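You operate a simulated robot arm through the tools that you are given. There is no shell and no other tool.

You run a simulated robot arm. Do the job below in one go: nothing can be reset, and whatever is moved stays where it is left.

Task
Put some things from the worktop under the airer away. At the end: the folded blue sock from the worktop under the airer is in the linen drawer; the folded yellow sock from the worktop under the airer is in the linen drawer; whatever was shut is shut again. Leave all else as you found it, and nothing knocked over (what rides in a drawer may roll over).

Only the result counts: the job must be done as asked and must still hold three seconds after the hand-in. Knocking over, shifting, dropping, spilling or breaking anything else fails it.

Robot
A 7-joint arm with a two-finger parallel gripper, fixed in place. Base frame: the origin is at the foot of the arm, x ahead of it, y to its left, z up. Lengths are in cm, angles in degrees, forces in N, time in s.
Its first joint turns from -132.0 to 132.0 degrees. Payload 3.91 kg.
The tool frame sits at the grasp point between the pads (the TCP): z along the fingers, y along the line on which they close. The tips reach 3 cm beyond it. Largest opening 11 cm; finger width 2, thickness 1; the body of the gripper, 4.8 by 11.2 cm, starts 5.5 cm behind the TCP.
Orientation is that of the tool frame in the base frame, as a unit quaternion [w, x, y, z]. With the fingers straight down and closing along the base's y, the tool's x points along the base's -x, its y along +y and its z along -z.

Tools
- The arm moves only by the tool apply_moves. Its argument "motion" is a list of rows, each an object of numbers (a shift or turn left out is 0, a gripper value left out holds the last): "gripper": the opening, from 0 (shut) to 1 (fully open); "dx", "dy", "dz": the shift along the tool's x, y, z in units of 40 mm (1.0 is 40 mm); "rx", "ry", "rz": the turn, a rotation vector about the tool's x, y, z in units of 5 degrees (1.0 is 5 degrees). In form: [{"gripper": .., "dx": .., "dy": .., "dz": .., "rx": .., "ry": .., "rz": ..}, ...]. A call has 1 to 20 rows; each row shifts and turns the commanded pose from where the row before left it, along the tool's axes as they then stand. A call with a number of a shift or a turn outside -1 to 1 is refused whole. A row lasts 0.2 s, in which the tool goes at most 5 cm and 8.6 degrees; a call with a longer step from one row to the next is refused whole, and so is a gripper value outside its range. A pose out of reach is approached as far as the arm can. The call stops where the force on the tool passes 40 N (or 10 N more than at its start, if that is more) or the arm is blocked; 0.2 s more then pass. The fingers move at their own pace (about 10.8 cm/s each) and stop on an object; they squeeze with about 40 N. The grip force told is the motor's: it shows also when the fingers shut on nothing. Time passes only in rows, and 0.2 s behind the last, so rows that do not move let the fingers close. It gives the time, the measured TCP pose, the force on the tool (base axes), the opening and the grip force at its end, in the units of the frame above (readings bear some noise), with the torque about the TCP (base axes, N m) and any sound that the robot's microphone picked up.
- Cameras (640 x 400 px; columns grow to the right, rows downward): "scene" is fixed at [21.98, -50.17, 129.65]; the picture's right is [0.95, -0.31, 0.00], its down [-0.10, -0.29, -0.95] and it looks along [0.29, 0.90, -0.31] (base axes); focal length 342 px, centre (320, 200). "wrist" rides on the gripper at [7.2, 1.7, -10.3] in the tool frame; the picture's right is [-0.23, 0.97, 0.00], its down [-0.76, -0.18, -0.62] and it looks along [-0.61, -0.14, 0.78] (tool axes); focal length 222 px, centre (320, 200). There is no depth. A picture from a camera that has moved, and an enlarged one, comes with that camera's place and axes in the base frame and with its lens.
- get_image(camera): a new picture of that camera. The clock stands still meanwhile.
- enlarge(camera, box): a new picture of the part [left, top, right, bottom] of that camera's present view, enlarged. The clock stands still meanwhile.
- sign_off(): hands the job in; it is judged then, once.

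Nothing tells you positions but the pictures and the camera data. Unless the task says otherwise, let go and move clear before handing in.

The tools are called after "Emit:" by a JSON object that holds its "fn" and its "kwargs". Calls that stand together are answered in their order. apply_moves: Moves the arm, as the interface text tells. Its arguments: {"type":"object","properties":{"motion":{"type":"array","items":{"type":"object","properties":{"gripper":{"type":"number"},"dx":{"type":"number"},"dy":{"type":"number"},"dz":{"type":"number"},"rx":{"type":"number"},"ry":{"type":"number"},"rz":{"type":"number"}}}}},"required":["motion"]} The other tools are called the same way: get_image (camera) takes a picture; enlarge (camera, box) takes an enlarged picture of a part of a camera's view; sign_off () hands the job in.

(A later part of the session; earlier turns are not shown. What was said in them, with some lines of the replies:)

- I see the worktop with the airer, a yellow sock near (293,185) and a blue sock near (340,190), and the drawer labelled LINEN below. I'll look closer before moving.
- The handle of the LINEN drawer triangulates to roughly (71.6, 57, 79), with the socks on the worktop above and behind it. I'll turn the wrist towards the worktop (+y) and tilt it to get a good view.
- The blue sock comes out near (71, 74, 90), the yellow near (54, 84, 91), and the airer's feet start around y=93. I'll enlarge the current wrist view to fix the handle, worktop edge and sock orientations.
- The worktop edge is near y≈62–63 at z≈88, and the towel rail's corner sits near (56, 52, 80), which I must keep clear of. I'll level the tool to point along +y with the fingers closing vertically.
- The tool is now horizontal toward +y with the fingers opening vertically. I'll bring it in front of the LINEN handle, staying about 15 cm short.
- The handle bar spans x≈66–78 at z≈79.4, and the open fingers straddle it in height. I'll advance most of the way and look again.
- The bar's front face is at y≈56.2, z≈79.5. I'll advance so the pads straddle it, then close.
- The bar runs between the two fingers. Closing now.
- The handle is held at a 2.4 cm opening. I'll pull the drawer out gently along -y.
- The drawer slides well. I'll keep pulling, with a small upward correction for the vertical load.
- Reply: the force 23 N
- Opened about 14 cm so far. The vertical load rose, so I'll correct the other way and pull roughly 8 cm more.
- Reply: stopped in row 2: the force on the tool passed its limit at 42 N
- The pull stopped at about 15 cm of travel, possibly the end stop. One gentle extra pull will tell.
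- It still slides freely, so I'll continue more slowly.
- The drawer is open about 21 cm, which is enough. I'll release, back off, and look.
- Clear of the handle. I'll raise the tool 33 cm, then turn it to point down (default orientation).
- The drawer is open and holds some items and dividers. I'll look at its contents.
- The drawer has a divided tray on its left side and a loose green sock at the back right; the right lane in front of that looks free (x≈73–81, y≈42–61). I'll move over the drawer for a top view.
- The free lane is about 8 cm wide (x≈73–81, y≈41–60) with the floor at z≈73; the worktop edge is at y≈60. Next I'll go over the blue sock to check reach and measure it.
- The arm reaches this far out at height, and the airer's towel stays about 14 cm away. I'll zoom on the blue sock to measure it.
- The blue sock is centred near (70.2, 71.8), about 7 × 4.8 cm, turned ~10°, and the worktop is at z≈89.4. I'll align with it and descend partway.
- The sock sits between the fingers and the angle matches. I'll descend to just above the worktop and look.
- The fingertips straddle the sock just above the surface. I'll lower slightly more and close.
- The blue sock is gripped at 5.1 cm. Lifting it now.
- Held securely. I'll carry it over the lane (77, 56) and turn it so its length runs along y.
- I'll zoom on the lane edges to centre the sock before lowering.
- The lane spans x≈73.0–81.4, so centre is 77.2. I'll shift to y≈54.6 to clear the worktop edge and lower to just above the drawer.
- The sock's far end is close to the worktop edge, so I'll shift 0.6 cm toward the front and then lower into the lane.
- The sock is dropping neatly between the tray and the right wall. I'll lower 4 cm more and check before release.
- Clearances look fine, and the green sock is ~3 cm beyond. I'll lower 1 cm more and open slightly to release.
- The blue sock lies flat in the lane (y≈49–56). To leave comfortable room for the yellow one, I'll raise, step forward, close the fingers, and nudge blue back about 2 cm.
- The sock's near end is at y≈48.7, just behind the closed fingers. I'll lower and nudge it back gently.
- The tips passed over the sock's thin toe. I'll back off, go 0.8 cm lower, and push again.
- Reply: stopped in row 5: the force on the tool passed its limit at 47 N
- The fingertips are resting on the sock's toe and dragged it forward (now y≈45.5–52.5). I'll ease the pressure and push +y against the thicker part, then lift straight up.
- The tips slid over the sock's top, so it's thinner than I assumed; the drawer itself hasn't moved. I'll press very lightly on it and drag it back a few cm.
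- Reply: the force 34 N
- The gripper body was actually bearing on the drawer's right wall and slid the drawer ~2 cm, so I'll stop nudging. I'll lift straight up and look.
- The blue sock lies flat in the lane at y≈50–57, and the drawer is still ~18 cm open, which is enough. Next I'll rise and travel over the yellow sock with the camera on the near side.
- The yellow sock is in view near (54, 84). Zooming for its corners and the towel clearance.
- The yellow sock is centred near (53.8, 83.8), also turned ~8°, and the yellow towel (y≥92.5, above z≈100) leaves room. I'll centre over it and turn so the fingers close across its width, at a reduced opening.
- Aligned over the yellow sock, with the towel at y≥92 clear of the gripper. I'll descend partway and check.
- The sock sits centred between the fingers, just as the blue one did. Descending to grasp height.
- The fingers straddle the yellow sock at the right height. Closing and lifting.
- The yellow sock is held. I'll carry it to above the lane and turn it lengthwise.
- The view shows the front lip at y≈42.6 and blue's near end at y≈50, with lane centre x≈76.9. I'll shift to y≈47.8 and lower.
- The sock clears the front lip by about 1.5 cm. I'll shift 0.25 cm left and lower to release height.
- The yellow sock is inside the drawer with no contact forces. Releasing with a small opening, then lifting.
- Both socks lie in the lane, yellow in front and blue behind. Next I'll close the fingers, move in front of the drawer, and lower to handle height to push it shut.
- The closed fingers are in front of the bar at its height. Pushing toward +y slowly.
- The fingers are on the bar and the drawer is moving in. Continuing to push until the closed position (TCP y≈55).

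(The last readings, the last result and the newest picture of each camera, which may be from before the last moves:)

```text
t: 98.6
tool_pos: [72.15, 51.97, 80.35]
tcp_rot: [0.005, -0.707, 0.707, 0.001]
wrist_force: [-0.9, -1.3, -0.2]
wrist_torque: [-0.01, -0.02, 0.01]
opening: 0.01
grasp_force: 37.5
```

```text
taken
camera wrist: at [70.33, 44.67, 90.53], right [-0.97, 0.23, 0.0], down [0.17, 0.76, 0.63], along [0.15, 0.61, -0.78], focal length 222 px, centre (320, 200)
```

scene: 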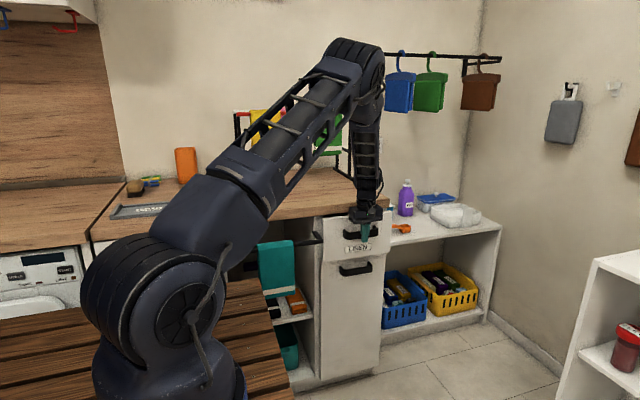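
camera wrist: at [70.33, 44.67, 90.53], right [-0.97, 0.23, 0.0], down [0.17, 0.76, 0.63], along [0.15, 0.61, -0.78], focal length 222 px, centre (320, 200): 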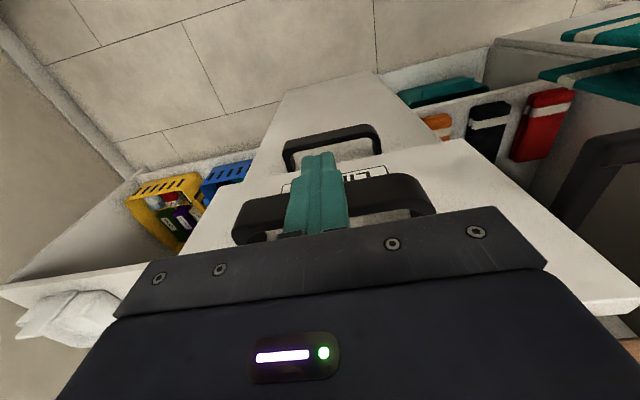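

About 3 cm remain. I'll finish slowly so contact with the stop is gentle.

Emit:
{"fn": "apply_moves", "kwargs": {"motion": [{"dx": -0.15}, {"dx": -0.15}, {"dx": -0.12}, {"dx": -0.1}, {"dx": -0.1}, {"dx": -0.08}, {"dx": -0.08}, {"dx": -0.08}, {}]}}

Emit:
{"fn": "enlarge", "kwargs": {"camera": "scene", "box": [300, 170, 420, 290]}}

Emit:
{"fn": "get_image", "kwargs": {"camera": "wrist"}}

```text
t: 100.5
tool_pos: [72.15, 55.11, 80.32]
tcp_rot: [0.003, -0.707, 0.708, -0.001]
wrist_force: [-0.9, -9.6, 3.0]
wrist_torque: [0.02, 0.04, 0.1]
opening: 0.0
grasp_force: 37.6
stopped in row 9: the force on the tool passed its limit at 44 N (the readings are from after the stop); the commanded pose is now the measured one
```

```text
3.33 times, centred on (360, 230) of scene
camera zoom: at [21.98, -50.17, 129.65], right [0.95, -0.31, 0.0], down [-0.1, -0.29, -0.95], along [0.29, 0.9, -0.31], focal length 1140 px, centre (187, 100)
```

zoom: 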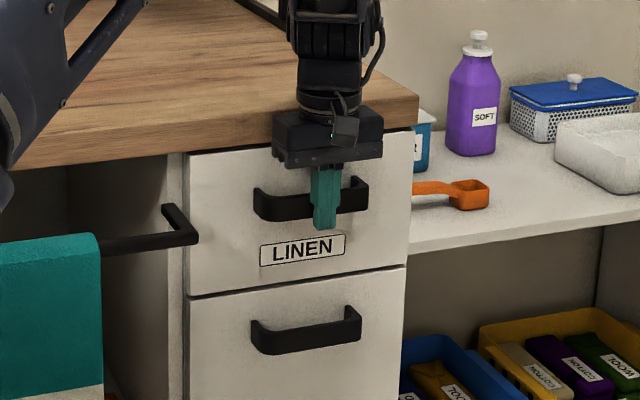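

```text
taken
camera wrist: at [70.43, 47.83, 90.62], right [-0.97, 0.23, 0.0], down [0.18, 0.76, 0.62], along [0.15, 0.61, -0.78], focal length 222 px, centre (320, 200)
```

wrist: 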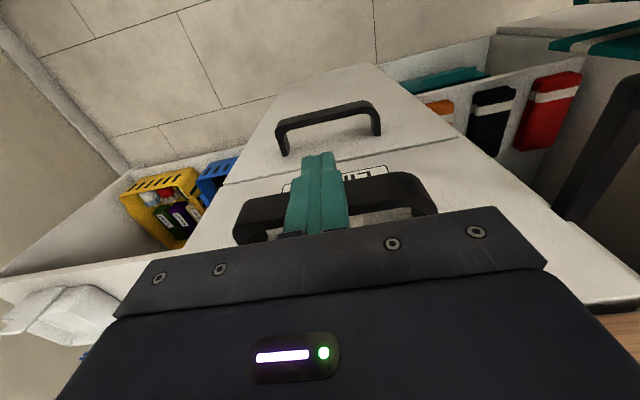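

The drawer reached its stop at the expected position (bar at y≈56). I'll back away, rise, and verify.

Emit:
{"fn": "apply_moves", "kwargs": {"motion": [{"dx": 0.3}, {"dx": 0.6}, {"dx": 0.8}, {"dx": 0.8}, {"dx": 0.8}, {"dx": 0.8}, {"dx": 0.8}, {"dx": 0.8}, {"dz": -0.8}, {"dz": -0.9}, {"dz": -0.9}, {"dz": -0.9}, {"dz": -0.9}, {"dz": -0.9}, {"dz": -0.9}, {"dz": -0.9}, {}]}}

Emit:
{"fn": "get_image", "kwargs": {"camera": "scene"}}

Emit:
{"fn": "enlarge", "kwargs": {"camera": "scene", "box": [270, 160, 410, 250]}}

Emit:
{"fn": "enlarge", "kwargs": {"camera": "scene", "box": [210, 190, 410, 320]}}

```text
t: 104.1
tool_pos: [72.31, 32.17, 108.65]
tcp_rot: [0.002, -0.707, 0.708, -0.002]
wrist_force: [-0.2, 0.3, -0.5]
wrist_torque: [-0.01, -0.02, 0.03]
opening: 0.0
grasp_force: 37.5
```

```text
taken
```

scene: 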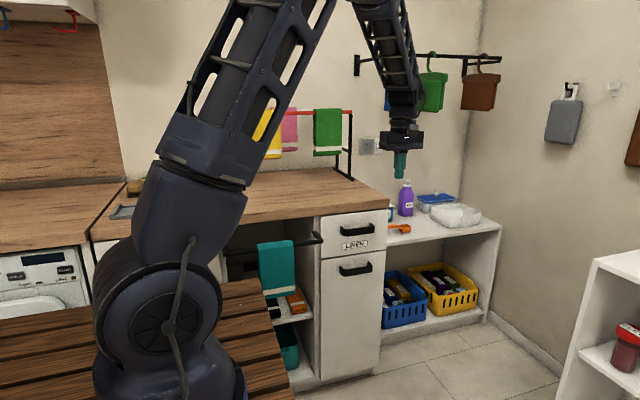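

```text
4.44 times, centred on (340, 205) of scene
camera zoom: at [21.98, -50.17, 129.65], right [0.95, -0.31, 0.0], down [-0.1, -0.29, -0.95], along [0.29, 0.9, -0.31], focal length 1520 px, centre (231, 178)
```

zoom: 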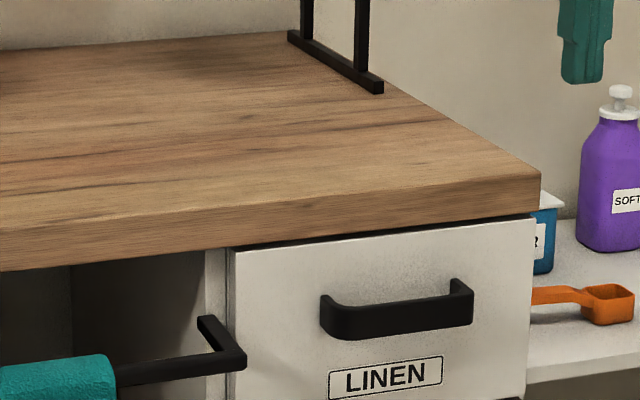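

```text
3.08 times, centred on (310, 255) of scene
camera zoom: at [21.98, -50.17, 129.65], right [0.95, -0.31, 0.0], down [-0.1, -0.29, -0.95], along [0.29, 0.9, -0.31], focal length 1052 px, centre (351, 31)
```

zoom: 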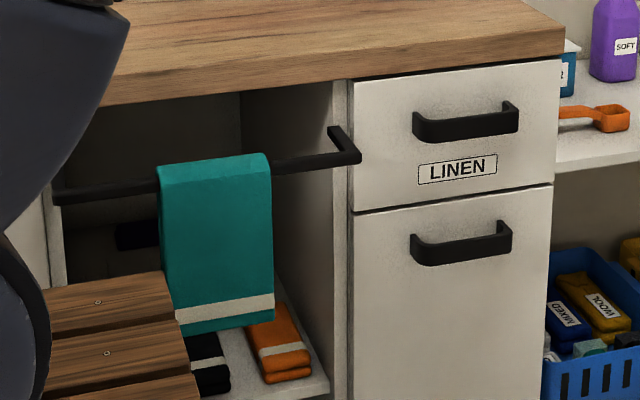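

The drawer looks exactly as it did at the start and is shut. The worktop is clear of both socks, and everything else in view is where it was, with the arm clear. Handing in.

Emit:
{"fn": "sign_off", "kwargs": {}}

```text
The job is handed in.
```

The blue and yellow socks are both in the linen drawer, and the drawer is shut. In the last pictures it looks the same as it did at the start.

- **Socks:** they lie end to end in the free lane on the drawer's right side, yellow in front and blue behind. The yellow one may be resting on the end of the blue one.
- **Drawer bumped:** after setting the blue sock down I tried to nudge it back. The gripper pressed on the drawer, I think on its right wall, and slid the open drawer a few centimetres each way. The push and the slide also shifted the blue sock within the lane. I saw no change in the tray or the green sock behind it.
- **Everything else:** nothing else I could see had moved. The arm hid part of the left side of the worktop and the yellow towel in the last picture, but the gripper stayed clear of the airer.

The gripper is empty and clear of the drawer.
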